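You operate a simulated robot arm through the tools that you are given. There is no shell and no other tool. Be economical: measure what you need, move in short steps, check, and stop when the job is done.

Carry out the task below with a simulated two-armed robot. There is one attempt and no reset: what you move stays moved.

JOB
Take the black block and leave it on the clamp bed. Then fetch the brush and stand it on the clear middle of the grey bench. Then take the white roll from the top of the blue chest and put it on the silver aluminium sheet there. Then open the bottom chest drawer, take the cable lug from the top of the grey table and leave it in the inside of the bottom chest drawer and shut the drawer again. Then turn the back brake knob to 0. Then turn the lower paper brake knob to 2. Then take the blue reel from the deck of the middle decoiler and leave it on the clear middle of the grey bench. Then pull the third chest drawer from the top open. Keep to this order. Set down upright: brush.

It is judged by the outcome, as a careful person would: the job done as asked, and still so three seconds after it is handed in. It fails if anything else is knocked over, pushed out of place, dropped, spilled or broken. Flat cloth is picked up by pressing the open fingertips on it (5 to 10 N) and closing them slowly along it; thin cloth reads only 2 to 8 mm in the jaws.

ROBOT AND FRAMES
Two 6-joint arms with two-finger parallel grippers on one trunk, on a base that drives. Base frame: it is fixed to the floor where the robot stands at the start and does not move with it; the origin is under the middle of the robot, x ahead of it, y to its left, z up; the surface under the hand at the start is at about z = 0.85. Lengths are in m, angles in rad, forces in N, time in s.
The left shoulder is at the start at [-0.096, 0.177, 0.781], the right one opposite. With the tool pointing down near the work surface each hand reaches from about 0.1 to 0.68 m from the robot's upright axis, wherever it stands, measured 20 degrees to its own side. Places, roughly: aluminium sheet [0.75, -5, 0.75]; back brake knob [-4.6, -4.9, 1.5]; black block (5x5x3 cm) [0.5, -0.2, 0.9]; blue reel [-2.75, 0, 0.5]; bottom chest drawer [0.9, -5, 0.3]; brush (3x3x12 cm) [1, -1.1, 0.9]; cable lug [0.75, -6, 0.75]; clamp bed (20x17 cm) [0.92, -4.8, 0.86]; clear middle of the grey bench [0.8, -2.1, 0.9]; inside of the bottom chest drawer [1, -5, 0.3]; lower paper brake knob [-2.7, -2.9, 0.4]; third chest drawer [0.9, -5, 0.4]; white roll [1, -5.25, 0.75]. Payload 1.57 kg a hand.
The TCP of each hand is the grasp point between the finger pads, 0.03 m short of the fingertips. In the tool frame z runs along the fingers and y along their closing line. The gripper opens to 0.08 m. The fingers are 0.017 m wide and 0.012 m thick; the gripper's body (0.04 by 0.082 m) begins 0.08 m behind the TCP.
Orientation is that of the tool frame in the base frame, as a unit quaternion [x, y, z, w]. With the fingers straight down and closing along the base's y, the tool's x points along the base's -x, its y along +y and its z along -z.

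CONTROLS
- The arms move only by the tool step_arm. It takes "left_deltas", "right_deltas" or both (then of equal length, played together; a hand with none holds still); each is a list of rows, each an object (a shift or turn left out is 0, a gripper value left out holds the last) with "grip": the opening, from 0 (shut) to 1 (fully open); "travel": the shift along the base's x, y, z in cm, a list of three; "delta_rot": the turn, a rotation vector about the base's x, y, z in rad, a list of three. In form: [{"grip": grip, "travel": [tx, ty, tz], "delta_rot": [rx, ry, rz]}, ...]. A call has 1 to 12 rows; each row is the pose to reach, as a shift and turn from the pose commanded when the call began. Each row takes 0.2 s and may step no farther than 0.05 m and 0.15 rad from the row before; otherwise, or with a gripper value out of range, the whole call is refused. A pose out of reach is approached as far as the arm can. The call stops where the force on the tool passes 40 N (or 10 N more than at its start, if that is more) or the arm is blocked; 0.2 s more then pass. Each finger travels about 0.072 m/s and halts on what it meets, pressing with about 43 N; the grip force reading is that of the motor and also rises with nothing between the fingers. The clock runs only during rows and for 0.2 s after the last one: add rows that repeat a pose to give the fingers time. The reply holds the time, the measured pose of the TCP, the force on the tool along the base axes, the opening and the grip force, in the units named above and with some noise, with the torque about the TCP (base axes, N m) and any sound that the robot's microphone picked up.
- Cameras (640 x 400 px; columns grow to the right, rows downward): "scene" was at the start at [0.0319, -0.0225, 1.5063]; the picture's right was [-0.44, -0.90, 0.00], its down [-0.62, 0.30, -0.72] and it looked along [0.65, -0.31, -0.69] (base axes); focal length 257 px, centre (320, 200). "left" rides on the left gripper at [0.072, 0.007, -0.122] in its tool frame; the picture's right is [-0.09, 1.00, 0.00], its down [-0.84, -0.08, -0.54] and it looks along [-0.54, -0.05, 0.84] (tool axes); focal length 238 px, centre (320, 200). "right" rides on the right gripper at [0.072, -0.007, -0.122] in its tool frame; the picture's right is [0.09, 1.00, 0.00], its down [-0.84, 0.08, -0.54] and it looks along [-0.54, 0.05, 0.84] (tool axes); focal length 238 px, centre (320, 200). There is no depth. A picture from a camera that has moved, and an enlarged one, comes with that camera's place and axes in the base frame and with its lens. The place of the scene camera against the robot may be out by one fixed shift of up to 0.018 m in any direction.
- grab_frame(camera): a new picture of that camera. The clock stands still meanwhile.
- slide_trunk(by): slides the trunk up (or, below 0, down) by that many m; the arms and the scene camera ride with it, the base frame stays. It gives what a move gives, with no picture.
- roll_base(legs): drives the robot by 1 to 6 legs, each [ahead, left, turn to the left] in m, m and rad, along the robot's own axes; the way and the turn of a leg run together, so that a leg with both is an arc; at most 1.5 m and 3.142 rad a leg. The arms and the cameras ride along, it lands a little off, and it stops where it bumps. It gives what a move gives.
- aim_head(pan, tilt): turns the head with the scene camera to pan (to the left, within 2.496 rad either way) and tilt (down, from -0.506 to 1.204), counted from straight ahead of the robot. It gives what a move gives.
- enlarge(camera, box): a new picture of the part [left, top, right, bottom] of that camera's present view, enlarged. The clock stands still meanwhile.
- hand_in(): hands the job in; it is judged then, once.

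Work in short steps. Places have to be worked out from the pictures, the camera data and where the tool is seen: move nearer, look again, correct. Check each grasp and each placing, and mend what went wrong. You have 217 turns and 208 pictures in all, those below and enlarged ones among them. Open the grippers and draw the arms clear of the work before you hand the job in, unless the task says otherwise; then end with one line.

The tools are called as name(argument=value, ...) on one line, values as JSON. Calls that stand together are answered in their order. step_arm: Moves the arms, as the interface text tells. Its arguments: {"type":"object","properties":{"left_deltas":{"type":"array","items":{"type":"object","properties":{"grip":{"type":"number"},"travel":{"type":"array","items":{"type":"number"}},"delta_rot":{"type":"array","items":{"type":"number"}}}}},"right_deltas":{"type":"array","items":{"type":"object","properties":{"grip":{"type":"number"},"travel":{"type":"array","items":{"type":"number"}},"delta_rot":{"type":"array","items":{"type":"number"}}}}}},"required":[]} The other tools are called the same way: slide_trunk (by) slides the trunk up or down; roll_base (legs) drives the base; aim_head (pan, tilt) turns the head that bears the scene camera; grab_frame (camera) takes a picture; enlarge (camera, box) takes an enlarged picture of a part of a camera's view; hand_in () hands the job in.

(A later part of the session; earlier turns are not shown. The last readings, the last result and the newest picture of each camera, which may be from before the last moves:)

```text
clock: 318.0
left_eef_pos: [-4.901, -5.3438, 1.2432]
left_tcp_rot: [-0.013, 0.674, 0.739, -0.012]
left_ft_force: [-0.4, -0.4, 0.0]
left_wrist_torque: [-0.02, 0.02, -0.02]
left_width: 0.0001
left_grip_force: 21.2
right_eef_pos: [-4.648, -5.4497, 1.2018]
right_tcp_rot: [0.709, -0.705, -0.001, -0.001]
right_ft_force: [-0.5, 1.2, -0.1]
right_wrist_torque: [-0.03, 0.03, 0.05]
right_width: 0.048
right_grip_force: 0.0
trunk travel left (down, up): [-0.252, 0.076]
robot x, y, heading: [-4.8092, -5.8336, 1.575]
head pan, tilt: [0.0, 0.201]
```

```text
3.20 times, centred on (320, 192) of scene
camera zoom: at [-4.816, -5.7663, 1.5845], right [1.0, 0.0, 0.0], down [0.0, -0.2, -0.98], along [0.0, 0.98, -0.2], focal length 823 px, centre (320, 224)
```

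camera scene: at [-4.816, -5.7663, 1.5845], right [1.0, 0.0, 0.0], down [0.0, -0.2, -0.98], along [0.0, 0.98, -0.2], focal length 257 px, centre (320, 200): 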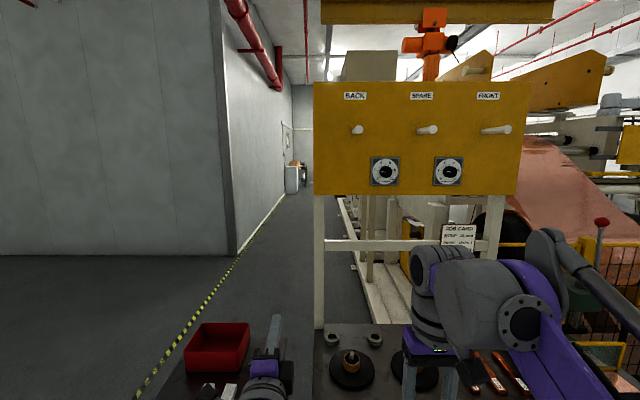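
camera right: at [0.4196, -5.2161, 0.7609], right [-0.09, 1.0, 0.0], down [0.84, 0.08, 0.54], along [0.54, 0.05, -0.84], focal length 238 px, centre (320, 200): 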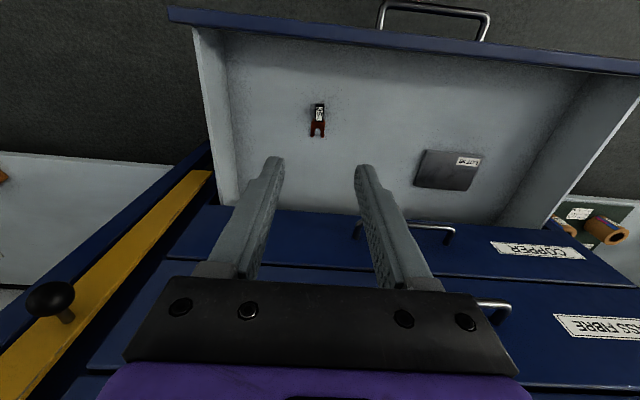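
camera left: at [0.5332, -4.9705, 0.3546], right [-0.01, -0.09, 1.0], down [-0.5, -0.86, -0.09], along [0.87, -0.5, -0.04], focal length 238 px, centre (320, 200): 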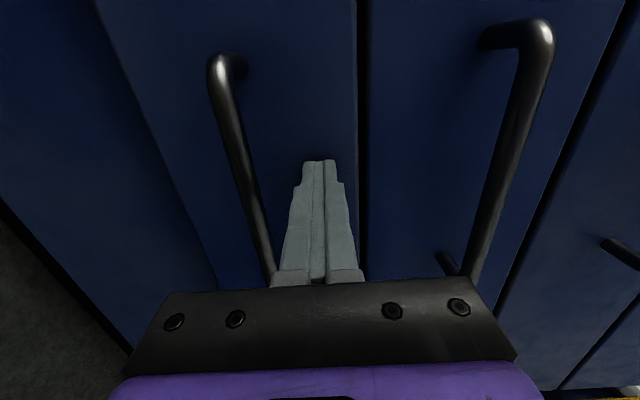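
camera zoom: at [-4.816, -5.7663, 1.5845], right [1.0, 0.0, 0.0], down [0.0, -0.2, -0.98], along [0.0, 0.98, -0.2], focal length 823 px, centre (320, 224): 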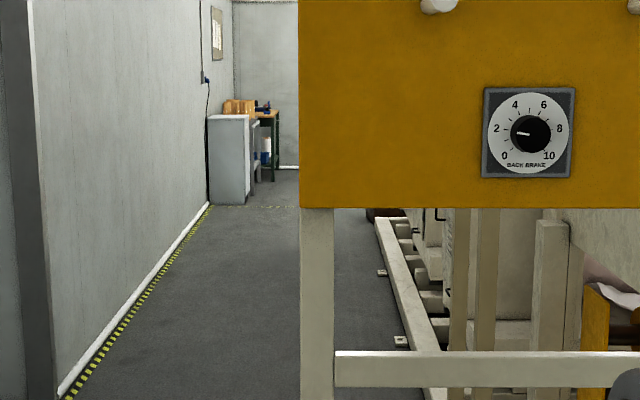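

BACK BRAKE dial: 0 at lower left, 10 at lower right, pointer near 1.7. Knob at ≈[-4.59, -4.88, 1.504]. Raise the trunk, strafe right to bring the left shoulder in line, and approach partly.

slide_trunk(by=0.075)

roll_base(legs=[[0, -0.39, 0], [0.2, 0, 0]])

step_arm(left_deltas=[{"travel": [0, 0, 3], "grip": 0.4}, {"travel": [0, 0, 6], "grip": 0.8}, {"travel": [0, 0, 9], "grip": 0.8}, {"travel": [0, 0, 12]}, {"travel": [0, 0, 15]}, {"travel": [0, 0, 18]}, {"travel": [0, 0, 18]}])

grab_frame(camera="left")

grab_frame(camera="scene")

```text
clock: 319.1
left_eef_pos: [-4.9017, -5.3456, 1.3196]
left_tcp_rot: [-0.014, 0.673, 0.739, -0.011]
left_ft_force: [-0.3, -0.3, 0.2]
left_wrist_torque: [0.01, -0.04, -0.01]
left_width: 0.0001
left_grip_force: 21.6
right_eef_pos: [-4.6478, -5.4497, 1.2757]
right_tcp_rot: [0.709, -0.705, -0.002, 0.0]
right_ft_force: [0.1, -0.1, -0.8]
right_wrist_torque: [0.02, 0.0, -0.05]
right_width: 0.0479
right_grip_force: 0.0
trunk travel left (down, up): [-0.327, 0.001]
robot x, y, heading: [-4.8097, -5.8303, 1.577]
head pan, tilt: [0.0, 0.201]
```

```text
clock: 321.7
left_eef_pos: [-4.6734, -5.3433, 1.3191]
left_tcp_rot: [-0.015, 0.674, 0.739, -0.014]
left_ft_force: [0.2, 0.7, 0.7]
left_wrist_torque: [-0.02, -0.01, -0.03]
left_width: 0.0001
left_grip_force: 21.4
right_eef_pos: [-4.4186, -5.4468, 1.2765]
right_tcp_rot: [0.71, -0.704, -0.001, -0.001]
right_ft_force: [0.0, 0.8, -0.2]
right_wrist_torque: [0.02, -0.01, -0.03]
right_width: 0.048
right_grip_force: 0.0
trunk travel left (down, up): [-0.327, 0.001]
robot x, y, heading: [-4.5808, -5.829, 1.572]
head pan, tilt: [0.0, 0.201]
stopped in leg 1: the robot was blocked; the commanded pose is now the measured one
```

```text
clock: 323.3
left_eef_pos: [-4.6734, -5.3446, 1.4976]
left_tcp_rot: [-0.015, 0.674, 0.739, -0.014]
left_ft_force: [0.0, 0.1, 0.0]
left_wrist_torque: [-0.01, 0.01, -0.01]
left_width: 0.064
left_grip_force: 0.0
right_eef_pos: [-4.419, -5.4466, 1.2754]
right_tcp_rot: [0.711, -0.704, -0.001, -0.001]
right_ft_force: [-0.3, 1.2, -0.8]
right_wrist_torque: [-0.04, -0.02, 0.0]
right_width: 0.0475
right_grip_force: 0.0
trunk travel left (down, up): [-0.327, 0.001]
robot x, y, heading: [-4.5826, -5.8306, 1.581]
head pan, tilt: [0.0, 0.201]
```

```text
100 pictures are left
camera left: at [-4.7413, -5.4692, 1.4936], right [0.09, -0.09, 0.99], down [0.86, -0.5, -0.12], along [0.51, 0.86, 0.03], focal length 238 px, centre (320, 200)
```

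left: 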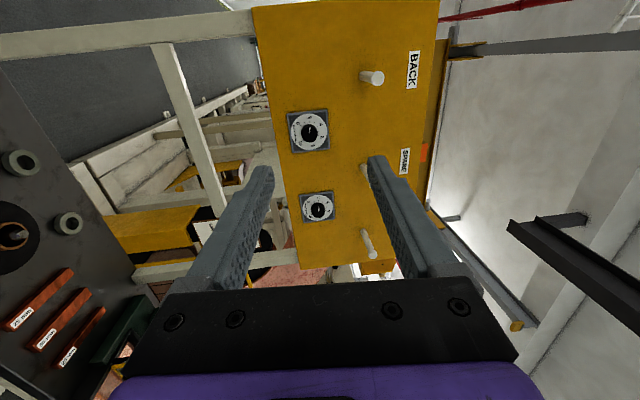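

```text
99 pictures are left
camera scene: at [-4.5864, -5.7683, 1.6641], right [1.0, 0.01, 0.0], down [0.0, -0.2, -0.98], along [-0.01, 0.98, -0.2], focal length 257 px, centre (320, 200)
```

scene: 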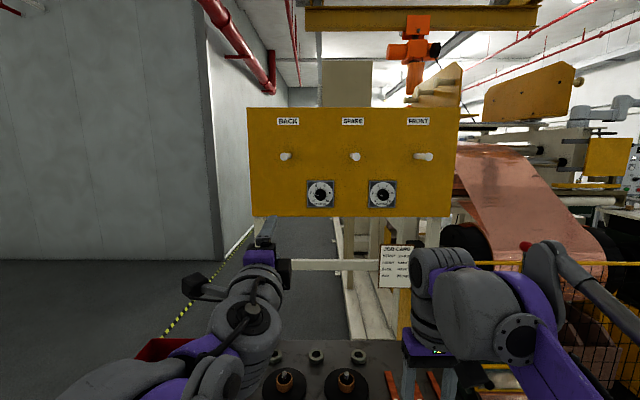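

Blocked, likely close to the cart. Check the cart, after moving ahead away from it.

roll_base(legs=[[0.2, 0, 0]])

aim_head(pan=-2.2, tilt=0.6)

grab_frame(camera="scene")

```text
clock: 324.9
left_eef_pos: [-4.6744, -5.1489, 1.4977]
left_tcp_rot: [-0.015, 0.673, 0.739, -0.013]
left_ft_force: [0.6, -0.5, -0.7]
left_wrist_torque: [0.0, -0.01, 0.02]
left_width: 0.0642
left_grip_force: 0.1
right_eef_pos: [-4.4196, -5.251, 1.2768]
right_tcp_rot: [0.71, -0.705, -0.001, -0.001]
right_ft_force: [-0.7, 0.2, -0.2]
right_wrist_torque: [-0.01, -0.03, 0.01]
right_width: 0.048
right_grip_force: 0.1
trunk travel left (down, up): [-0.327, 0.001]
robot x, y, heading: [-4.5866, -5.633, 1.575]
head pan, tilt: [0.0, 0.201]
```

```text
clock: 327.0
left_eef_pos: [-4.6748, -5.1474, 1.4979]
left_tcp_rot: [-0.014, 0.674, 0.739, -0.014]
left_ft_force: [-0.1, 0.6, -0.3]
left_wrist_torque: [-0.04, -0.03, -0.02]
left_width: 0.064
left_grip_force: 0.1
right_eef_pos: [-4.4193, -5.2506, 1.2769]
right_tcp_rot: [0.71, -0.704, -0.001, -0.001]
right_ft_force: [-0.2, 0.0, 1.0]
right_wrist_torque: [-0.03, 0.02, -0.03]
right_width: 0.0477
right_grip_force: 0.1
trunk travel left (down, up): [-0.327, 0.001]
robot x, y, heading: [-4.5824, -5.6337, 1.577]
head pan, tilt: [-2.201, 0.6]
```

```text
98 pictures are left
camera scene: at [-4.5143, -5.7154, 1.6273], right [-0.58, -0.81, 0.0], down [-0.46, 0.33, -0.83], along [0.67, -0.48, -0.56], focal length 257 px, centre (320, 200)
```

scene: 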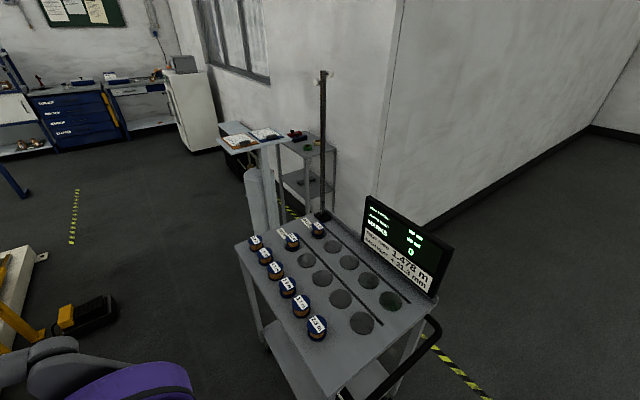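

The cart and its spools look undisturbed. Go ahead 0.1, right 0.08 and look at the dial with the left camera.

roll_base(legs=[[0.1, 0, 0], [0, -0.08, 0]])

aim_head(pan=0, tilt=0.2)

grab_frame(camera="left")

enlarge(camera="scene", box=[240, 140, 400, 260])

```text
clock: 329.1
left_eef_pos: [-4.5987, -5.0459, 1.4973]
left_tcp_rot: [-0.014, 0.673, 0.739, -0.014]
left_ft_force: [-0.8, -0.7, 0.3]
left_wrist_torque: [-0.01, 0.01, -0.01]
left_width: 0.064
left_grip_force: 0.0
right_eef_pos: [-4.3424, -5.1495, 1.2772]
right_tcp_rot: [0.71, -0.704, 0.0, 0.0]
right_ft_force: [-0.8, 1.0, 0.1]
right_wrist_torque: [0.01, -0.02, -0.02]
right_width: 0.048
right_grip_force: 0.1
trunk travel left (down, up): [-0.327, 0.001]
robot x, y, heading: [-4.5073, -5.5368, 1.577]
head pan, tilt: [-2.201, 0.6]
```

```text
clock: 331.2
left_eef_pos: [-4.596, -5.0449, 1.4983]
left_tcp_rot: [-0.015, 0.673, 0.74, -0.014]
left_ft_force: [-0.2, -0.6, -0.2]
left_wrist_torque: [-0.02, -0.02, 0.01]
left_width: 0.0641
left_grip_force: 0.1
right_eef_pos: [-4.3416, -5.1481, 1.2768]
right_tcp_rot: [0.71, -0.704, -0.001, 0.0]
right_ft_force: [-0.4, -0.1, 0.6]
right_wrist_torque: [0.0, 0.01, -0.01]
right_width: 0.048
right_grip_force: 0.0
trunk travel left (down, up): [-0.327, 0.001]
robot x, y, heading: [-4.506, -5.5344, 1.583]
head pan, tilt: [0.0, 0.201]
```

```text
97 pictures are left
camera left: at [-4.6642, -5.1704, 1.4934], right [0.09, -0.09, 0.99], down [0.86, -0.5, -0.12], along [0.51, 0.86, 0.03], focal length 238 px, centre (320, 200)
```

left: 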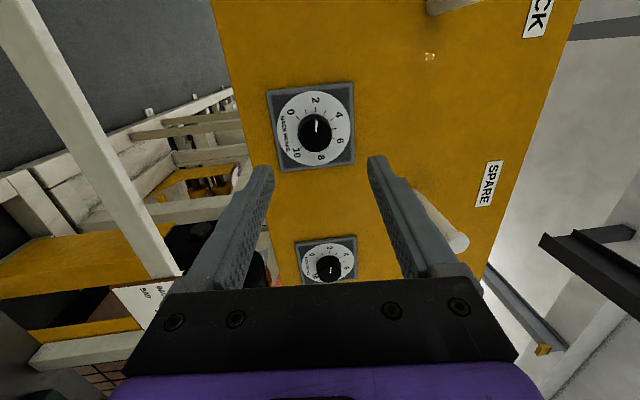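

```text
3.33 times, centred on (320, 200) of scene
camera zoom: at [-4.5092, -5.4693, 1.6641], right [1.0, 0.01, 0.0], down [0.0, -0.2, -0.98], along [-0.01, 0.98, -0.2], focal length 857 px, centre (320, 200)
```

zoom: 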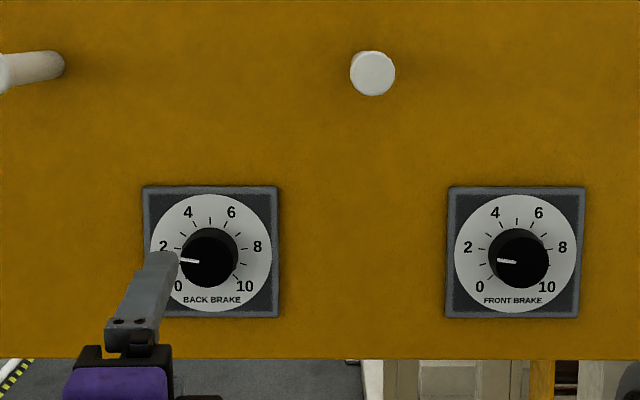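

Pointer is at 2; zero is 54° counter-clockwise. Plate at y≈-4.88, knob centre [-4.593, z 1.505]. Level the tool and come up in front of the knob.

step_arm(left_deltas=[{"travel": [0, 2, 0.3], "delta_rot": [-0.04, 0, -0.015]}, {"travel": [0.2, 4, 0.6], "delta_rot": [-0.09, 0, -0.035]}, {"travel": [0.2, 6, 0.6], "delta_rot": [-0.09, 0, -0.035]}, {"travel": [0.2, 6, 0.6], "delta_rot": [-0.09, 0, -0.035]}])

grab_frame(camera="left")

enlarge(camera="scene", box=[240, 140, 400, 260])

```text
clock: 332.2
left_eef_pos: [-4.5952, -4.987, 1.5045]
left_tcp_rot: [-0.001, 0.706, 0.708, -0.002]
left_ft_force: [0.0, -0.1, -0.4]
left_wrist_torque: [0.06, -0.02, 0.03]
left_width: 0.0641
left_grip_force: 0.1
right_eef_pos: [-4.3407, -5.1506, 1.2775]
right_tcp_rot: [0.711, -0.704, -0.001, 0.0]
right_ft_force: [-0.7, 0.4, 0.5]
right_wrist_torque: [0.0, 0.02, 0.0]
right_width: 0.0477
right_grip_force: 0.0
trunk travel left (down, up): [-0.327, 0.001]
robot x, y, heading: [-4.5064, -5.5308, 1.582]
head pan, tilt: [0.0, 0.201]
```

```text
95 pictures are left
camera left: at [-4.6663, -5.1088, 1.5109], right [0.09, 0.0, 1.0], down [0.84, -0.54, -0.08], along [0.54, 0.84, -0.05], focal length 238 px, centre (320, 200)
```

left: 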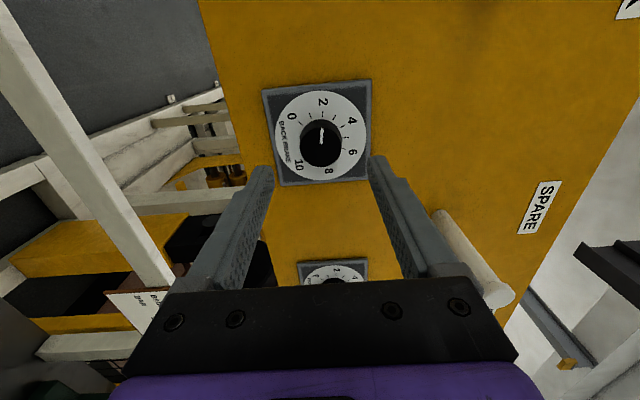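

```text
3.33 times, centred on (320, 200) of scene
camera zoom: at [-4.5093, -5.4698, 1.6641], right [1.0, 0.01, 0.0], down [0.0, -0.2, -0.98], along [-0.01, 0.98, -0.2], focal length 857 px, centre (320, 200)
```

zoom: 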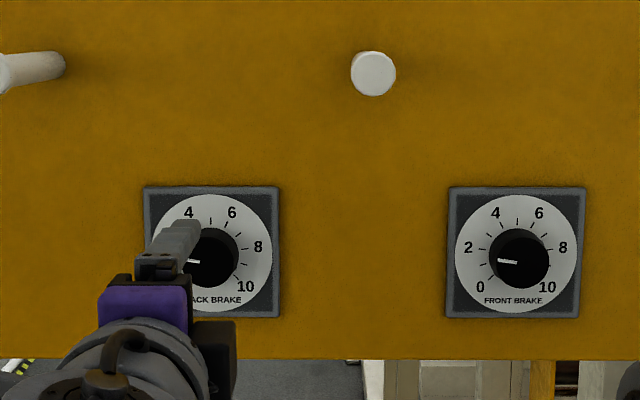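

Aligned. Advance 7 cm so the fingers straddle the knob.

step_arm(left_deltas=[{"travel": [0.2, 3, 0]}, {"travel": [0.2, 5, 0]}, {"travel": [0.2, 6, 0]}, {"travel": [0.2, 6.7, 0]}, {"travel": [0.2, 6.7, 0]}])

grab_frame(camera="left")

```text
clock: 333.4
left_eef_pos: [-4.5913, -4.9197, 1.5041]
left_tcp_rot: [-0.003, 0.706, 0.708, -0.002]
left_ft_force: [0.0, -1.7, -0.7]
left_wrist_torque: [0.01, 0.0, -0.01]
left_width: 0.0641
left_grip_force: 0.0
right_eef_pos: [-4.3428, -5.1497, 1.2761]
right_tcp_rot: [0.71, -0.704, -0.001, -0.001]
right_ft_force: [0.3, 0.4, 0.3]
right_wrist_torque: [0.01, 0.0, -0.05]
right_width: 0.0481
right_grip_force: 0.1
trunk travel left (down, up): [-0.327, 0.001]
robot x, y, heading: [-4.5077, -5.5344, 1.578]
head pan, tilt: [0.0, 0.201]
```

```text
93 pictures are left
camera left: at [-4.6645, -5.0421, 1.5104], right [0.09, 0.0, 1.0], down [0.84, -0.54, -0.08], along [0.54, 0.84, -0.05], focal length 238 px, centre (320, 200)
```

left: 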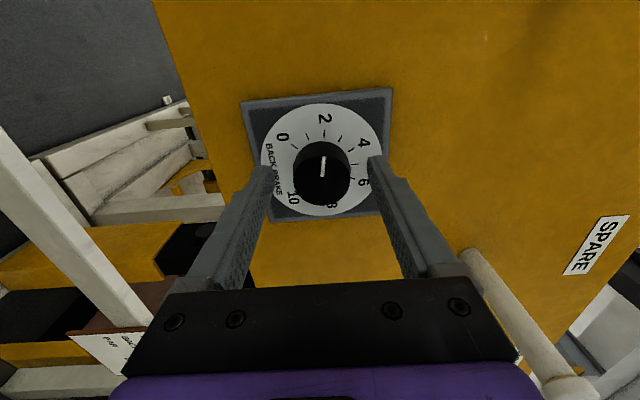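

Fingers straddle the knob. Close, then turn counter-clockwise 0.94 rad.

step_arm(left_deltas=[{"travel": [0, 0.3, 0.2], "grip": 0.6}, {"travel": [0, 0.3, 0.2], "grip": 0.3}, {"travel": [0, 0.3, 0.2], "grip": 0.3}, {"travel": [0, 0.3, 0.2], "grip": 0.3}])

step_arm(left_deltas=[{"delta_rot": [0, -0.13, 0]}, {"delta_rot": [0, -0.26, 0]}, {"delta_rot": [0, -0.39, 0]}, {"delta_rot": [0, -0.52, 0]}, {"delta_rot": [0, -0.65, 0]}, {"delta_rot": [0, -0.78, 0]}, {"delta_rot": [0, -0.9, 0]}])

grab_frame(camera="left")

```text
clock: 334.4
left_eef_pos: [-4.5925, -4.9161, 1.5053]
left_tcp_rot: [-0.003, 0.707, 0.707, 0.0]
left_ft_force: [0.1, -7.6, -23.0]
left_wrist_torque: [-0.71, 0.05, -0.05]
left_width: 0.0389
left_grip_force: 44.0
right_eef_pos: [-4.3411, -5.1499, 1.276]
right_tcp_rot: [0.71, -0.704, 0.0, -0.001]
right_ft_force: [-0.6, 0.2, -0.2]
right_wrist_torque: [-0.02, 0.01, 0.03]
right_width: 0.0482
right_grip_force: 0.0
trunk travel left (down, up): [-0.327, 0.001]
robot x, y, heading: [-4.505, -5.5303, 1.581]
head pan, tilt: [0.0, 0.201]
```

```text
clock: 335.1
left_eef_pos: [-4.5935, -4.9165, 1.5041]
left_tcp_rot: [-0.11, 0.7, 0.697, 0.107]
left_ft_force: [0.0, -9.1, -25.5]
left_wrist_torque: [-0.89, 0.05, 0.8]
left_width: 0.0386
left_grip_force: 44.4
right_eef_pos: [-4.3417, -5.1487, 1.2777]
right_tcp_rot: [0.71, -0.704, -0.001, -0.001]
right_ft_force: [0.7, -0.3, -0.2]
right_wrist_torque: [0.02, 0.0, 0.03]
right_width: 0.0477
right_grip_force: 0.1
trunk travel left (down, up): [-0.327, 0.001]
robot x, y, heading: [-4.5058, -5.5308, 1.579]
head pan, tilt: [0.0, 0.201]
stopped in row 3 (left hand): the force on the tool passed its limit at 42 N (the readings are from after the stop); the commanded pose is now the measured one
```

```text
92 pictures are left
camera left: at [-4.6633, -5.0378, 1.4891], right [-0.22, 0.0, 0.98], down [0.82, -0.54, 0.18], along [0.53, 0.84, 0.12], focal length 238 px, centre (320, 200)
```

left: 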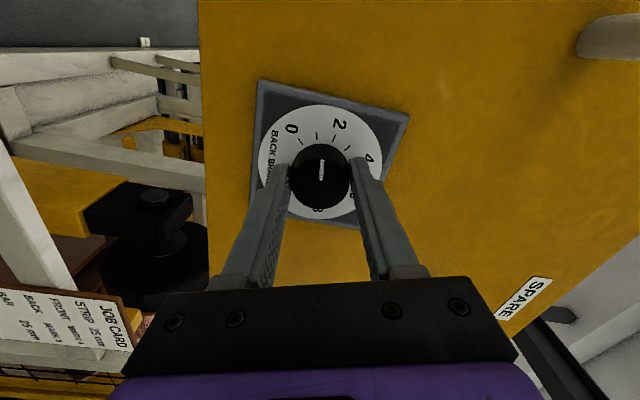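

It turns. Relieve the vertical preload and continue the remaining ~0.63 rad.

step_arm(left_deltas=[{"travel": [0, -0.1, -0.2]}, {"travel": [0, -0.1, -0.25], "delta_rot": [0, -0.1, 0]}, {"travel": [0, -0.1, -0.25], "delta_rot": [0, -0.2, 0]}, {"travel": [0, -0.1, -0.25], "delta_rot": [0, -0.3, 0]}, {"travel": [0, -0.1, -0.25], "delta_rot": [0, -0.4, 0]}, {"travel": [0, -0.1, -0.25], "delta_rot": [0, -0.5, 0]}, {"travel": [0, -0.1, -0.25], "delta_rot": [0, -0.6, 0]}])

grab_frame(camera="left")

```text
clock: 336.6
left_eef_pos: [-4.5923, -4.9171, 1.5029]
left_tcp_rot: [-0.282, 0.649, 0.649, 0.278]
left_ft_force: [1.7, 14.7, 24.0]
left_wrist_torque: [0.87, -0.01, -0.34]
left_width: 0.0383
left_grip_force: 43.6
right_eef_pos: [-4.3412, -5.1488, 1.2755]
right_tcp_rot: [0.709, -0.705, 0.0, -0.001]
right_ft_force: [0.5, 0.0, -0.7]
right_wrist_torque: [0.02, 0.01, 0.03]
right_width: 0.0479
right_grip_force: 0.0
trunk travel left (down, up): [-0.327, 0.001]
robot x, y, heading: [-4.5076, -5.5353, 1.581]
head pan, tilt: [0.0, 0.201]
stopped in row 7 (left hand): the force on the tool passed its limit at 40 N (the readings are from after the stop); the commanded pose is now the measured one
```

```text
91 pictures are left
camera left: at [-4.646, -5.0379, 1.4558], right [-0.66, 0.0, 0.75], down [0.63, -0.54, 0.56], along [0.4, 0.84, 0.36], focal length 238 px, centre (320, 200)
```

left: 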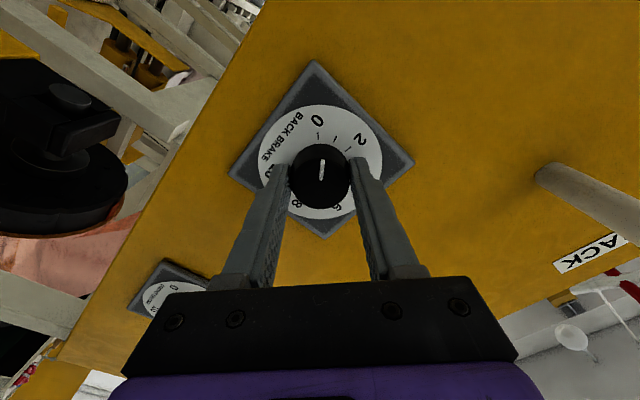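

0.82 rad done; a few degrees remain. Relieve and turn 0.08 more.

step_arm(left_deltas=[{"travel": [0, 0, 0.12]}, {"travel": [0, 0, 0.12], "delta_rot": [0, -0.05, 0]}, {"travel": [0, 0, 0.12], "delta_rot": [0, -0.09, 0]}, {"travel": [0, 0, 0.12], "delta_rot": [0, -0.09, 0]}])

enlarge(camera="left", box=[220, 50, 420, 250])

```text
clock: 337.6
left_eef_pos: [-4.5916, -4.9166, 1.5027]
left_tcp_rot: [-0.312, 0.636, 0.635, 0.308]
left_ft_force: [5.2, 3.6, -2.3]
left_wrist_torque: [-0.06, 0.03, -0.07]
left_width: 0.0388
left_grip_force: 44.6
right_eef_pos: [-4.3401, -5.1484, 1.2767]
right_tcp_rot: [0.71, -0.704, 0.0, 0.0]
right_ft_force: [0.4, -0.7, 0.0]
right_wrist_torque: [0.05, -0.03, -0.01]
right_width: 0.0481
right_grip_force: 0.0
trunk travel left (down, up): [-0.327, 0.001]
robot x, y, heading: [-4.5042, -5.5305, 1.58]
head pan, tilt: [0.0, 0.201]
```

```text
2.00 times, centred on (320, 150) of left
camera zoom: at [-4.6415, -5.038, 1.4512], right [-0.73, 0.0, 0.68], down [0.58, -0.54, 0.61], along [0.37, 0.84, 0.39], focal length 477 px, centre (320, 300)
```

zoom: 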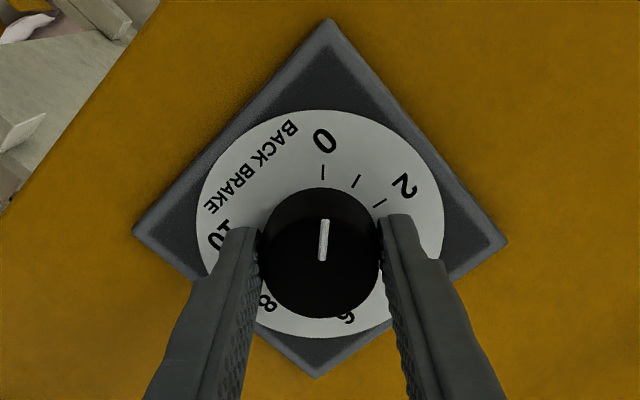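

Pointer parallels the 0 tick. Release and back straight out, then check.

step_arm(left_deltas=[{"grip": 0.6}, {"grip": 0.8}, {"grip": 0.8}, {"travel": [0, -3, 0]}, {"travel": [0, -7, 0]}, {"travel": [0, -11, 0]}, {"travel": [0, -14, -1]}])

enlarge(camera="left", box=[220, 50, 420, 250])

enlarge(camera="scene", box=[240, 140, 400, 260])

```text
clock: 339.2
left_eef_pos: [-4.5915, -5.0608, 1.4963]
left_tcp_rot: [-0.312, 0.635, 0.636, 0.309]
left_ft_force: [0.7, -0.4, -0.4]
left_wrist_torque: [-0.02, 0.0, 0.03]
left_width: 0.0639
left_grip_force: 0.0
right_eef_pos: [-4.3415, -5.1507, 1.277]
right_tcp_rot: [0.71, -0.704, -0.001, -0.001]
right_ft_force: [-0.5, 0.8, -0.3]
right_wrist_torque: [0.01, -0.01, 0.02]
right_width: 0.048
right_grip_force: 0.0
trunk travel left (down, up): [-0.327, 0.001]
robot x, y, heading: [-4.5036, -5.5337, 1.582]
head pan, tilt: [0.0, 0.201]
```

```text
2.00 times, centred on (320, 150) of left
camera zoom: at [-4.6406, -5.1812, 1.4433], right [-0.73, 0.0, 0.68], down [0.58, -0.54, 0.61], along [0.37, 0.84, 0.39], focal length 477 px, centre (320, 300)
```

zoom: 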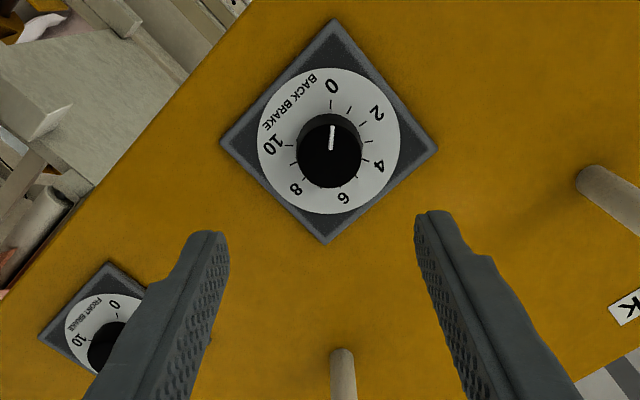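

```text
3.33 times, centred on (320, 200) of scene
camera zoom: at [-4.5096, -5.4706, 1.6641], right [1.0, 0.01, 0.0], down [0.0, -0.2, -0.98], along [-0.01, 0.98, -0.2], focal length 857 px, centre (320, 200)
```

zoom: 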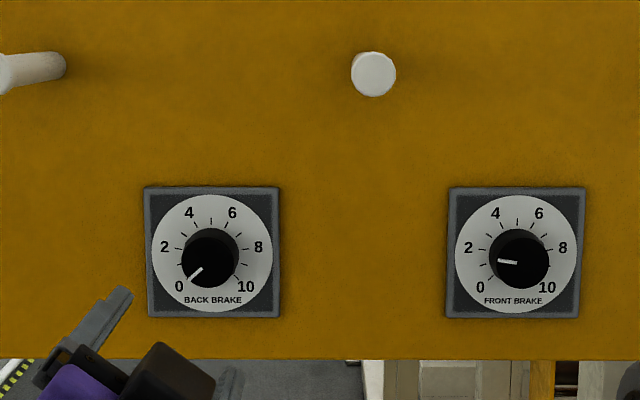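

BACK BRAKE reads 0. Now retreat the way I came: left, back, turn to face -x, and stretch the right arm again for the corridor.

roll_base(legs=[[0, 0.3, 0], [-0.3, 0, 0], [0, 0, 1.56], [0, -0.3, 0]])

step_arm(right_deltas=[{"travel": [-4, -1, -3]}, {"travel": [-8, -2, -6]}, {"travel": [-12, -3, -9]}, {"travel": [-16, -4, -12]}, {"travel": [-20, -4, -13]}, {"travel": [-22, -4, -13]}], left_deltas=[{"travel": [0, 0, -4]}, {"travel": [0, 0, -8]}, {"travel": [0, 0, -12]}, {"travel": [0, 0, -15]}, {"travel": [0, 0, -18]}, {"travel": [0, 0, -18]}])

aim_head(pan=-0.5, tilt=0.75)

grab_frame(camera="scene")

```text
clock: 350.6
left_eef_pos: [-5.2748, -5.6101, 1.4952]
left_tcp_rot: [-0.666, 0.24, 0.671, -0.22]
left_ft_force: [0.3, -0.2, -0.1]
left_wrist_torque: [0.02, -0.01, -0.02]
left_width: 0.0641
left_grip_force: 0.2
right_eef_pos: [-5.1756, -5.3643, 1.2764]
right_tcp_rot: [1.0, -0.013, -0.001, -0.001]
right_ft_force: [0.2, 0.4, 0.4]
right_wrist_torque: [-0.01, 0.02, -0.05]
right_width: 0.0482
right_grip_force: 0.0
trunk travel left (down, up): [-0.327, 0.001]
robot x, y, heading: [-4.7954, -5.5436, 3.115]
head pan, tilt: [0.0, 0.201]
```

```text
refused: row 1 steps farther than a row can; nothing moved
```

```text
clock: 351.5
left_eef_pos: [-5.2747, -5.6103, 1.4961]
left_tcp_rot: [-0.666, 0.239, 0.671, -0.219]
left_ft_force: [0.5, 0.2, 0.0]
left_wrist_torque: [-0.02, -0.01, -0.01]
left_width: 0.064
left_grip_force: 0.0
right_eef_pos: [-5.1752, -5.3639, 1.276]
right_tcp_rot: [1.0, -0.013, -0.001, 0.0]
right_ft_force: [0.3, 0.3, -0.4]
right_wrist_torque: [0.03, 0.01, -0.02]
right_width: 0.048
right_grip_force: 0.1
trunk travel left (down, up): [-0.327, 0.001]
robot x, y, heading: [-4.7976, -5.5431, 3.114]
head pan, tilt: [-0.499, 0.75]
```

```text
87 pictures are left
camera scene: at [-4.8289, -5.4886, 1.6145], right [0.5, 0.87, 0.0], down [0.59, -0.34, -0.73], along [-0.63, 0.37, -0.68], focal length 257 px, centre (320, 200)
```

scene: 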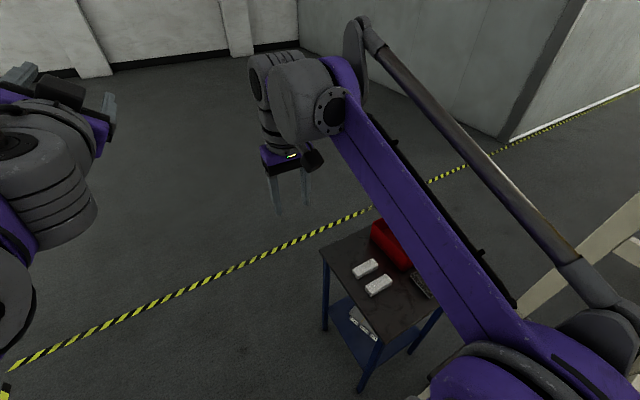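

Extend with smaller steps.

step_arm(right_deltas=[{"travel": [-3, -1, -2.5]}, {"travel": [-6, -2, -5]}, {"travel": [-9, -3, -7.5]}, {"travel": [-12, -4, -10]}, {"travel": [-15, -5, -12.5]}, {"travel": [-18, -5, -15]}, {"travel": [-21, -5, -16]}, {"travel": [-22, -5, -16]}], left_deltas=[{"travel": [0, 0, -3]}, {"travel": [0, 0, -6]}, {"travel": [0, 0, -9]}, {"travel": [0, 0, -12]}, {"travel": [0, 0, -15]}, {"travel": [0, 0, -18]}, {"travel": [0, 0, -18]}, {"travel": [0, 0, -18]}])

grab_frame(camera="scene")

```text
clock: 353.3
left_eef_pos: [-5.2763, -5.6092, 1.3146]
left_tcp_rot: [-0.666, 0.24, 0.671, -0.22]
left_ft_force: [0.4, 0.2, -0.2]
left_wrist_torque: [0.0, -0.02, -0.01]
left_width: 0.064
left_grip_force: 0.0
right_eef_pos: [-5.3949, -5.4136, 1.1172]
right_tcp_rot: [1.0, -0.013, -0.001, 0.0]
right_ft_force: [0.9, -0.1, 0.8]
right_wrist_torque: [0.01, 0.0, 0.02]
right_width: 0.0483
right_grip_force: 0.1
trunk travel left (down, up): [-0.327, 0.001]
robot x, y, heading: [-4.7949, -5.5407, 3.112]
head pan, tilt: [-0.499, 0.75]
```

```text
86 pictures are left
camera scene: at [-4.8287, -5.4885, 1.6145], right [0.5, 0.87, 0.0], down [0.59, -0.34, -0.73], along [-0.63, 0.37, -0.68], focal length 257 px, centre (320, 200)
```

scene: 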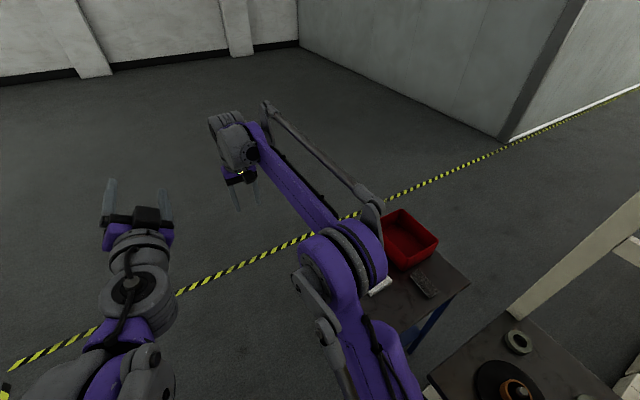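

Arms are straight. Straighten heading and reverse through the corridor to x≈-2.1.

roll_base(legs=[[0, 0, 0.028], [-0.9, 0, 0], [-0.9, 0, 0], [-0.9, 0, 0]])

aim_head(pan=-1.3, tilt=0.4)

grab_frame(camera="scene")

```text
clock: 367.1
left_eef_pos: [-2.5646, -5.598, 1.3148]
left_tcp_rot: [0.671, -0.225, -0.667, 0.234]
left_ft_force: [0.4, -0.1, 0.0]
left_wrist_torque: [-0.02, -0.01, -0.02]
left_width: 0.064
left_grip_force: 0.0
right_eef_pos: [-2.6921, -5.4061, 1.118]
right_tcp_rot: [1.0, 0.008, -0.001, 0.0]
right_ft_force: [-0.9, 0.0, 0.2]
right_wrist_torque: [-0.03, 0.02, 0.0]
right_width: 0.0479
right_grip_force: 0.0
trunk travel left (down, up): [-0.327, 0.001]
robot x, y, heading: [-2.0893, -5.511, -3.126]
head pan, tilt: [-0.499, 0.75]
```

```text
clock: 368.3
left_eef_pos: [-2.5649, -5.5971, 1.3146]
left_tcp_rot: [0.671, -0.227, -0.666, 0.234]
left_ft_force: [0.2, -0.1, 0.0]
left_wrist_torque: [-0.03, 0.0, 0.0]
left_width: 0.0639
left_grip_force: 0.0
right_eef_pos: [-2.6913, -5.406, 1.1178]
right_tcp_rot: [1.0, 0.008, -0.001, 0.0]
right_ft_force: [-0.4, 0.5, -0.4]
right_wrist_torque: [0.01, -0.03, 0.02]
right_width: 0.048
right_grip_force: 0.0
trunk travel left (down, up): [-0.327, 0.001]
robot x, y, heading: [-2.0889, -5.5127, -3.126]
head pan, tilt: [-1.3, 0.4]
```

```text
85 pictures are left
camera scene: at [-2.0753, -5.4079, 1.6455], right [0.96, 0.28, 0.0], down [0.11, -0.37, -0.92], along [-0.26, 0.88, -0.39], focal length 257 px, centre (320, 200)
```

scene: 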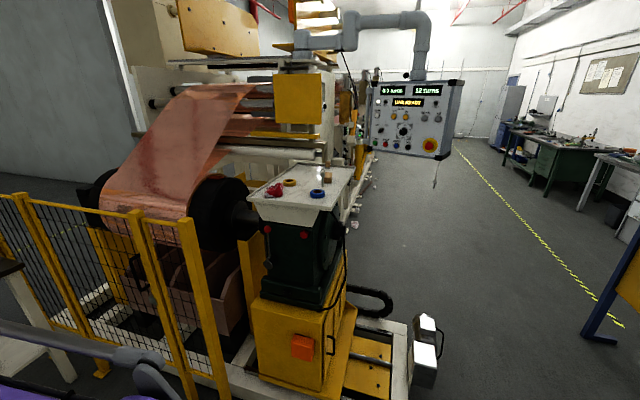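

Lane at x≈-1.05 is free. Reverse to x≈-1.05, face +y, drive up to y≈-2.9 and turn to face the machine.

roll_base(legs=[[-1.04, 0, 0], [0, 0, -1.58], [1.3, 0, 0], [1.3, 0, 0], [0, 0, 1.57]])

aim_head(pan=0, tilt=0.45)

grab_frame(camera="scene")

```text
clock: 393.6
left_eef_pos: [-1.6326, -3.0145, 1.3141]
left_tcp_rot: [0.676, -0.208, -0.66, 0.251]
left_ft_force: [-1.1, -0.4, -0.5]
left_wrist_torque: [0.01, -0.01, 0.0]
left_width: 0.064
left_grip_force: 0.1
right_eef_pos: [-1.7713, -2.8309, 1.1174]
right_tcp_rot: [0.999, 0.033, -0.001, 0.0]
right_ft_force: [0.8, -0.1, 0.3]
right_wrist_torque: [0.01, 0.0, -0.01]
right_width: 0.0476
right_grip_force: 0.0
trunk travel left (down, up): [-0.327, 0.001]
robot x, y, heading: [-1.1611, -2.9021, -3.076]
head pan, tilt: [-1.3, 0.4]
```

```text
clock: 395.0
left_eef_pos: [-1.6334, -3.0153, 1.3144]
left_tcp_rot: [0.676, -0.209, -0.66, 0.25]
left_ft_force: [1.0, -0.8, -0.2]
left_wrist_torque: [-0.01, 0.0, -0.01]
left_width: 0.0638
left_grip_force: 0.1
right_eef_pos: [-1.7722, -2.8301, 1.1169]
right_tcp_rot: [0.999, 0.034, -0.001, 0.001]
right_ft_force: [0.1, -1.1, -0.3]
right_wrist_torque: [-0.03, 0.02, 0.02]
right_width: 0.048
right_grip_force: 0.1
trunk travel left (down, up): [-0.327, 0.001]
robot x, y, heading: [-1.1654, -2.9018, -3.074]
head pan, tilt: [0.0, 0.45]
```

```text
84 pictures are left
camera scene: at [-1.215, -2.8926, 1.6409], right [-0.07, 1.0, 0.0], down [0.43, 0.03, -0.9], along [-0.9, -0.06, -0.44], focal length 257 px, centre (320, 200)
```

scene: 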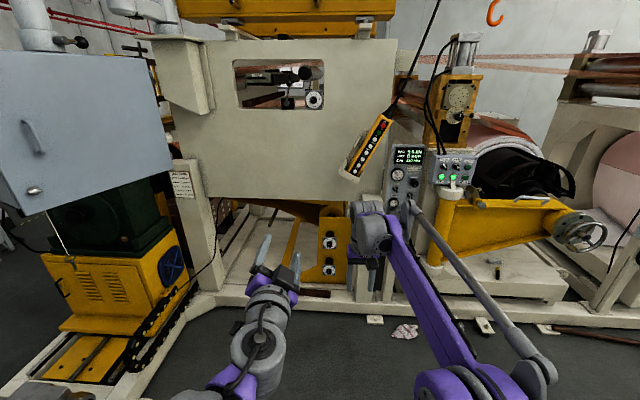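

The two paper-brake knobs are seen; lower at ≈[-2.66, -2.94, 0.4]. Enlarge.

enlarge(camera="scene", box=[290, 200, 370, 300])

enlarge(camera="scene", box=[230, 80, 480, 310])

```text
4.00 times, centred on (330, 250) of scene
camera zoom: at [-1.215, -2.8926, 1.6409], right [-0.07, 1.0, 0.0], down [0.43, 0.03, -0.9], along [-0.9, -0.06, -0.44], focal length 1028 px, centre (280, 0)
```

zoom: 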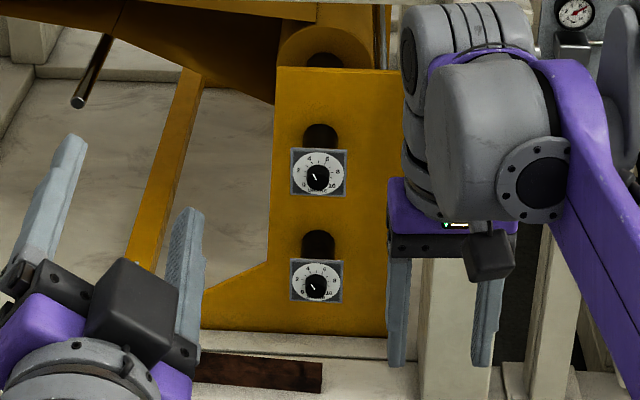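

```text
1.74 times, centred on (355, 195) of scene
camera zoom: at [-1.215, -2.8926, 1.6409], right [-0.07, 1.0, 0.0], down [0.43, 0.03, -0.9], along [-0.9, -0.06, -0.44], focal length 447 px, centre (259, 209)
```

zoom: 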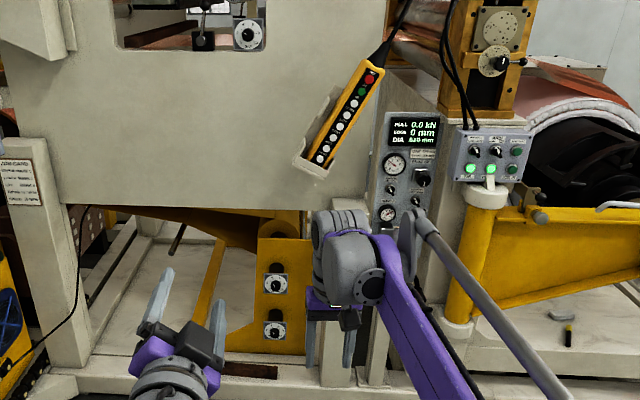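

Pendant is docked; fine. The knob needs a horizontal closing line (a black stub sits above each dial). Retract the right hand, roll the left tool, turn square, shift right, drive ahead and lower the trunk.

step_arm(right_deltas=[{"travel": [4, 0, 0]}, {"travel": [8, 0, 1]}, {"travel": [12, 0, 2]}, {"travel": [16, 0, 3]}, {"travel": [20, 0, 4]}, {"travel": [24, 0, 5]}, {"travel": [27, 0, 6]}], left_deltas=[{"travel": [0, 0, -4], "delta_rot": [0.11, 0, 0]}, {"travel": [0, 0, -8], "delta_rot": [0.22, 0, 0]}, {"travel": [0, 0, -12], "delta_rot": [0.33, 0, 0]}, {"travel": [0, 0, -16], "delta_rot": [0.44, 0, 0]}, {"travel": [0, 0, -20], "delta_rot": [0.55, 0, 0]}, {"travel": [0, 0, -24], "delta_rot": [0.66, 0, 0]}, {"travel": [0, 0, -28], "delta_rot": [0.66, 0, 0]}])

roll_base(legs=[[0, 0, -0.066], [0.4, -0.14, 0]])

slide_trunk(by=-0.326)

aim_head(pan=0.15, tilt=0.6)

grab_frame(camera="scene")

```text
clock: 396.6
left_eef_pos: [-1.6351, -3.0131, 1.0351]
left_tcp_rot: [0.721, 0.017, -0.692, 0.018]
left_ft_force: [-0.4, 0.2, -0.4]
left_wrist_torque: [-0.03, 0.0, -0.03]
left_width: 0.064
left_grip_force: 0.0
right_eef_pos: [-1.4992, -2.829, 1.1766]
right_tcp_rot: [0.999, 0.034, -0.001, -0.001]
right_ft_force: [1.0, -0.9, -0.9]
right_wrist_torque: [0.02, -0.02, -0.01]
right_width: 0.0479
right_grip_force: 0.1
trunk travel left (down, up): [-0.327, 0.001]
robot x, y, heading: [-1.1661, -2.9036, -3.073]
head pan, tilt: [0.0, 0.45]
```

```text
clock: 399.7
left_eef_pos: [-2.0364, -2.8457, 1.0361]
left_tcp_rot: [0.722, -0.006, -0.692, -0.004]
left_ft_force: [0.5, 0.9, 0.0]
left_wrist_torque: [-0.01, -0.03, -0.01]
left_width: 0.0641
left_grip_force: 0.0
right_eef_pos: [-1.891, -2.6714, 1.1764]
right_tcp_rot: [1.0, 0.001, -0.001, 0.0]
right_ft_force: [0.6, -0.1, -0.3]
right_wrist_torque: [0.01, 0.0, 0.0]
right_width: 0.0478
right_grip_force: 0.0
trunk travel left (down, up): [-0.327, 0.001]
robot x, y, heading: [-1.5619, -2.7677, -3.137]
head pan, tilt: [0.0, 0.45]
```

```text
clock: 402.9
left_eef_pos: [-2.0367, -2.8453, 0.7095]
left_tcp_rot: [0.721, -0.007, -0.693, -0.004]
left_ft_force: [0.2, 0.3, 1.6]
left_wrist_torque: [0.0, 0.03, 0.03]
left_width: 0.0641
left_grip_force: 0.1
right_eef_pos: [-1.8923, -2.6706, 0.8505]
right_tcp_rot: [1.0, 0.002, 0.0, 0.0]
right_ft_force: [-0.4, 0.4, -0.1]
right_wrist_torque: [0.03, -0.03, 0.03]
right_width: 0.0482
right_grip_force: 0.1
trunk travel left (down, up): [-0.001, 0.327]
robot x, y, heading: [-1.5614, -2.7688, -3.137]
head pan, tilt: [0.0, 0.45]
```

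```text
clock: 403.6
left_eef_pos: [-2.0368, -2.8457, 0.7095]
left_tcp_rot: [0.722, -0.006, -0.692, -0.004]
left_ft_force: [0.1, 1.2, -0.6]
left_wrist_torque: [-0.01, 0.0, 0.02]
left_width: 0.0638
left_grip_force: 0.0
right_eef_pos: [-1.892, -2.6715, 0.8506]
right_tcp_rot: [1.0, 0.002, -0.001, 0.0]
right_ft_force: [-0.1, 0.4, -0.2]
right_wrist_torque: [0.0, -0.02, 0.0]
right_width: 0.048
right_grip_force: 0.0
trunk travel left (down, up): [-0.001, 0.327]
robot x, y, heading: [-1.5646, -2.7671, -3.133]
head pan, tilt: [0.15, 0.6]
```

```text
81 pictures are left
camera scene: at [-1.6608, -2.7655, 1.2955], right [-0.15, 0.99, 0.0], down [0.56, 0.09, -0.83], along [-0.82, -0.13, -0.56], focal length 257 px, centre (320, 200)
```

scene: 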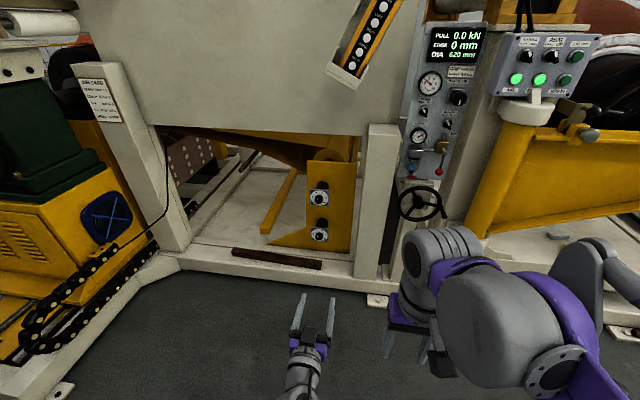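

Enlarge the dials from here.

enlarge(camera="scene", box=[290, 170, 350, 260])

```text
4.44 times, centred on (320, 215) of scene
camera zoom: at [-1.6608, -2.7655, 1.2955], right [-0.15, 0.99, 0.0], down [0.56, 0.09, -0.83], along [-0.82, -0.13, -0.56], focal length 1143 px, centre (320, 133)
```

zoom: 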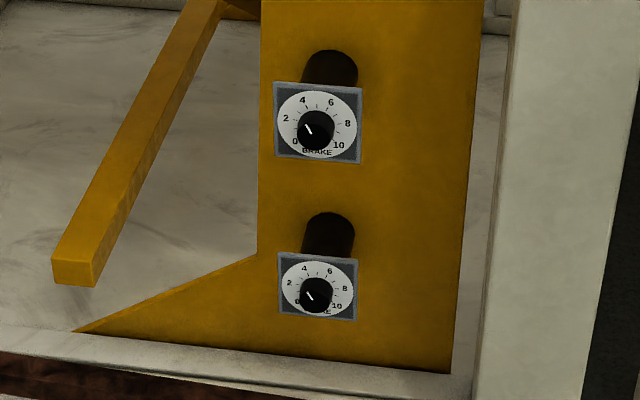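

The black cylinder is the dial's own housing behind it, so no obstruction. Bring the left hand down in front of the lower dial and look with its camera.

step_arm(left_deltas=[{"travel": [-2, -1, -3.5]}, {"travel": [-4, -2, -7]}, {"travel": [-6, -3, -10.5]}, {"travel": [-8, -4, -14]}, {"travel": [-10, -5, -17.5]}, {"travel": [-12, -6, -21]}, {"travel": [-14, -7, -24.5]}, {"travel": [-15, -8, -28]}, {"travel": [-15, -8, -28]}])

grab_frame(camera="left")

```text
clock: 405.6
left_eef_pos: [-2.1815, -2.923, 0.42]
left_tcp_rot: [0.758, 0.011, -0.652, 0.02]
left_ft_force: [0.5, 0.1, 0.4]
left_wrist_torque: [0.02, -0.01, -0.02]
left_width: 0.0638
left_grip_force: 0.1
left hand out of reach, approached as far as the arm can: row 7, 8
right_eef_pos: [-1.891, -2.6712, 0.8507]
right_tcp_rot: [1.0, 0.002, -0.001, 0.001]
right_ft_force: [0.0, 0.4, -0.2]
right_wrist_torque: [0.01, 0.0, 0.02]
right_width: 0.0479
right_grip_force: 0.0
trunk travel left (down, up): [-0.001, 0.327]
robot x, y, heading: [-1.5608, -2.7667, -3.142]
head pan, tilt: [0.15, 0.6]
```

```text
79 pictures are left
camera left: at [-2.0505, -2.9235, 0.367], right [0.03, -0.99, 0.11], down [0.41, 0.11, 0.91], along [-0.91, 0.02, 0.41], focal length 238 px, centre (320, 200)
```

left: 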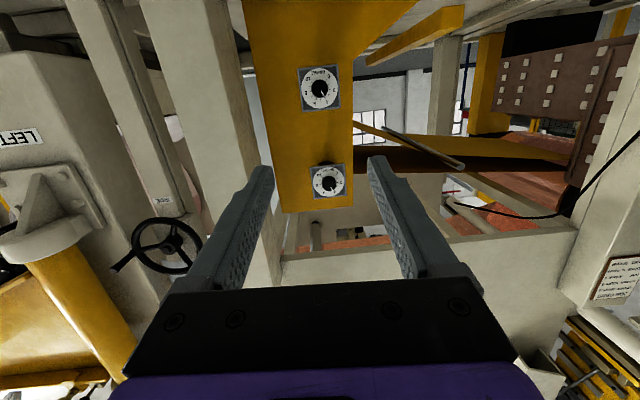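

Image is upside down: the lower dial is at ≈[-2.69, -2.94, 0.357]. Drive 0.33 nearer, level the tool, lower slightly, look closely.

roll_base(legs=[[0.33, 0, 0]])

step_arm(left_deltas=[{"travel": [0, -0.5, -1], "delta_rot": [0, 0.05, -0.015]}, {"travel": [-1, -1, -2], "delta_rot": [0, 0.1, -0.03]}, {"travel": [-2, -1.5, -4], "delta_rot": [0, 0.15, -0.04]}, {"travel": [-3, -1.7, -6.2], "delta_rot": [0, 0.15, -0.04]}, {"travel": [-3, -1.7, -6.2], "delta_rot": [0, 0.15, -0.04]}])

grab_frame(camera="left")

enlarge(camera="left", box=[240, 40, 400, 200])

```text
clock: 407.8
left_eef_pos: [-2.512, -2.9266, 0.4203]
left_tcp_rot: [0.757, 0.011, -0.654, 0.019]
left_ft_force: [0.4, -0.9, -0.2]
left_wrist_torque: [0.03, 0.0, 0.02]
left_width: 0.0639
left_grip_force: 0.0
right_eef_pos: [-2.2255, -2.6749, 0.8501]
right_tcp_rot: [1.0, 0.005, -0.001, 0.0]
right_ft_force: [-0.1, 0.0, 0.1]
right_wrist_torque: [0.02, -0.01, -0.01]
right_width: 0.0478
right_grip_force: 0.0
trunk travel left (down, up): [-0.001, 0.327]
robot x, y, heading: [-1.8932, -2.7665, -3.135]
head pan, tilt: [0.15, 0.6]
```

```text
clock: 409.0
left_eef_pos: [-2.5381, -2.9447, 0.3616]
left_tcp_rot: [0.719, 0.066, -0.692, -0.017]
left_ft_force: [-0.5, 0.6, 0.7]
left_wrist_torque: [-0.01, -0.01, -0.01]
left_width: 0.0639
left_grip_force: 0.1
left hand out of reach, approached as far as the arm can: row 3, 4
right_eef_pos: [-2.225, -2.6735, 0.8509]
right_tcp_rot: [1.0, 0.004, -0.001, 0.001]
right_ft_force: [0.5, -1.0, -0.5]
right_wrist_torque: [-0.01, -0.04, 0.03]
right_width: 0.0478
right_grip_force: 0.1
trunk travel left (down, up): [-0.001, 0.327]
robot x, y, heading: [-1.8939, -2.7695, -3.136]
head pan, tilt: [0.15, 0.6]
```

```text
78 pictures are left
camera left: at [-2.4135, -2.9348, 0.2945], right [0.07, -1.0, -0.02], down [0.51, 0.01, 0.86], along [-0.86, -0.07, 0.51], focal length 238 px, centre (320, 200)
```

left: 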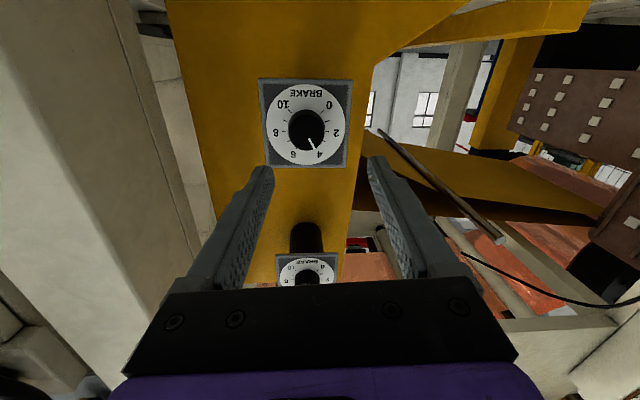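

```text
2.50 times, centred on (320, 120) of left
camera zoom: at [-2.4135, -2.9348, 0.2945], right [0.07, -1.0, -0.02], down [0.51, 0.01, 0.86], along [-0.86, -0.07, 0.51], focal length 596 px, centre (320, 400)
```

zoom: 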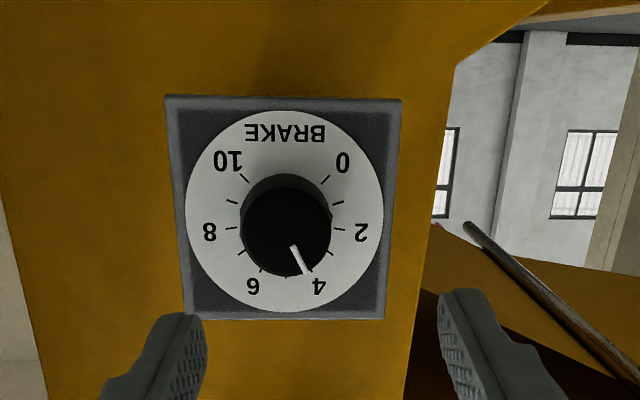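

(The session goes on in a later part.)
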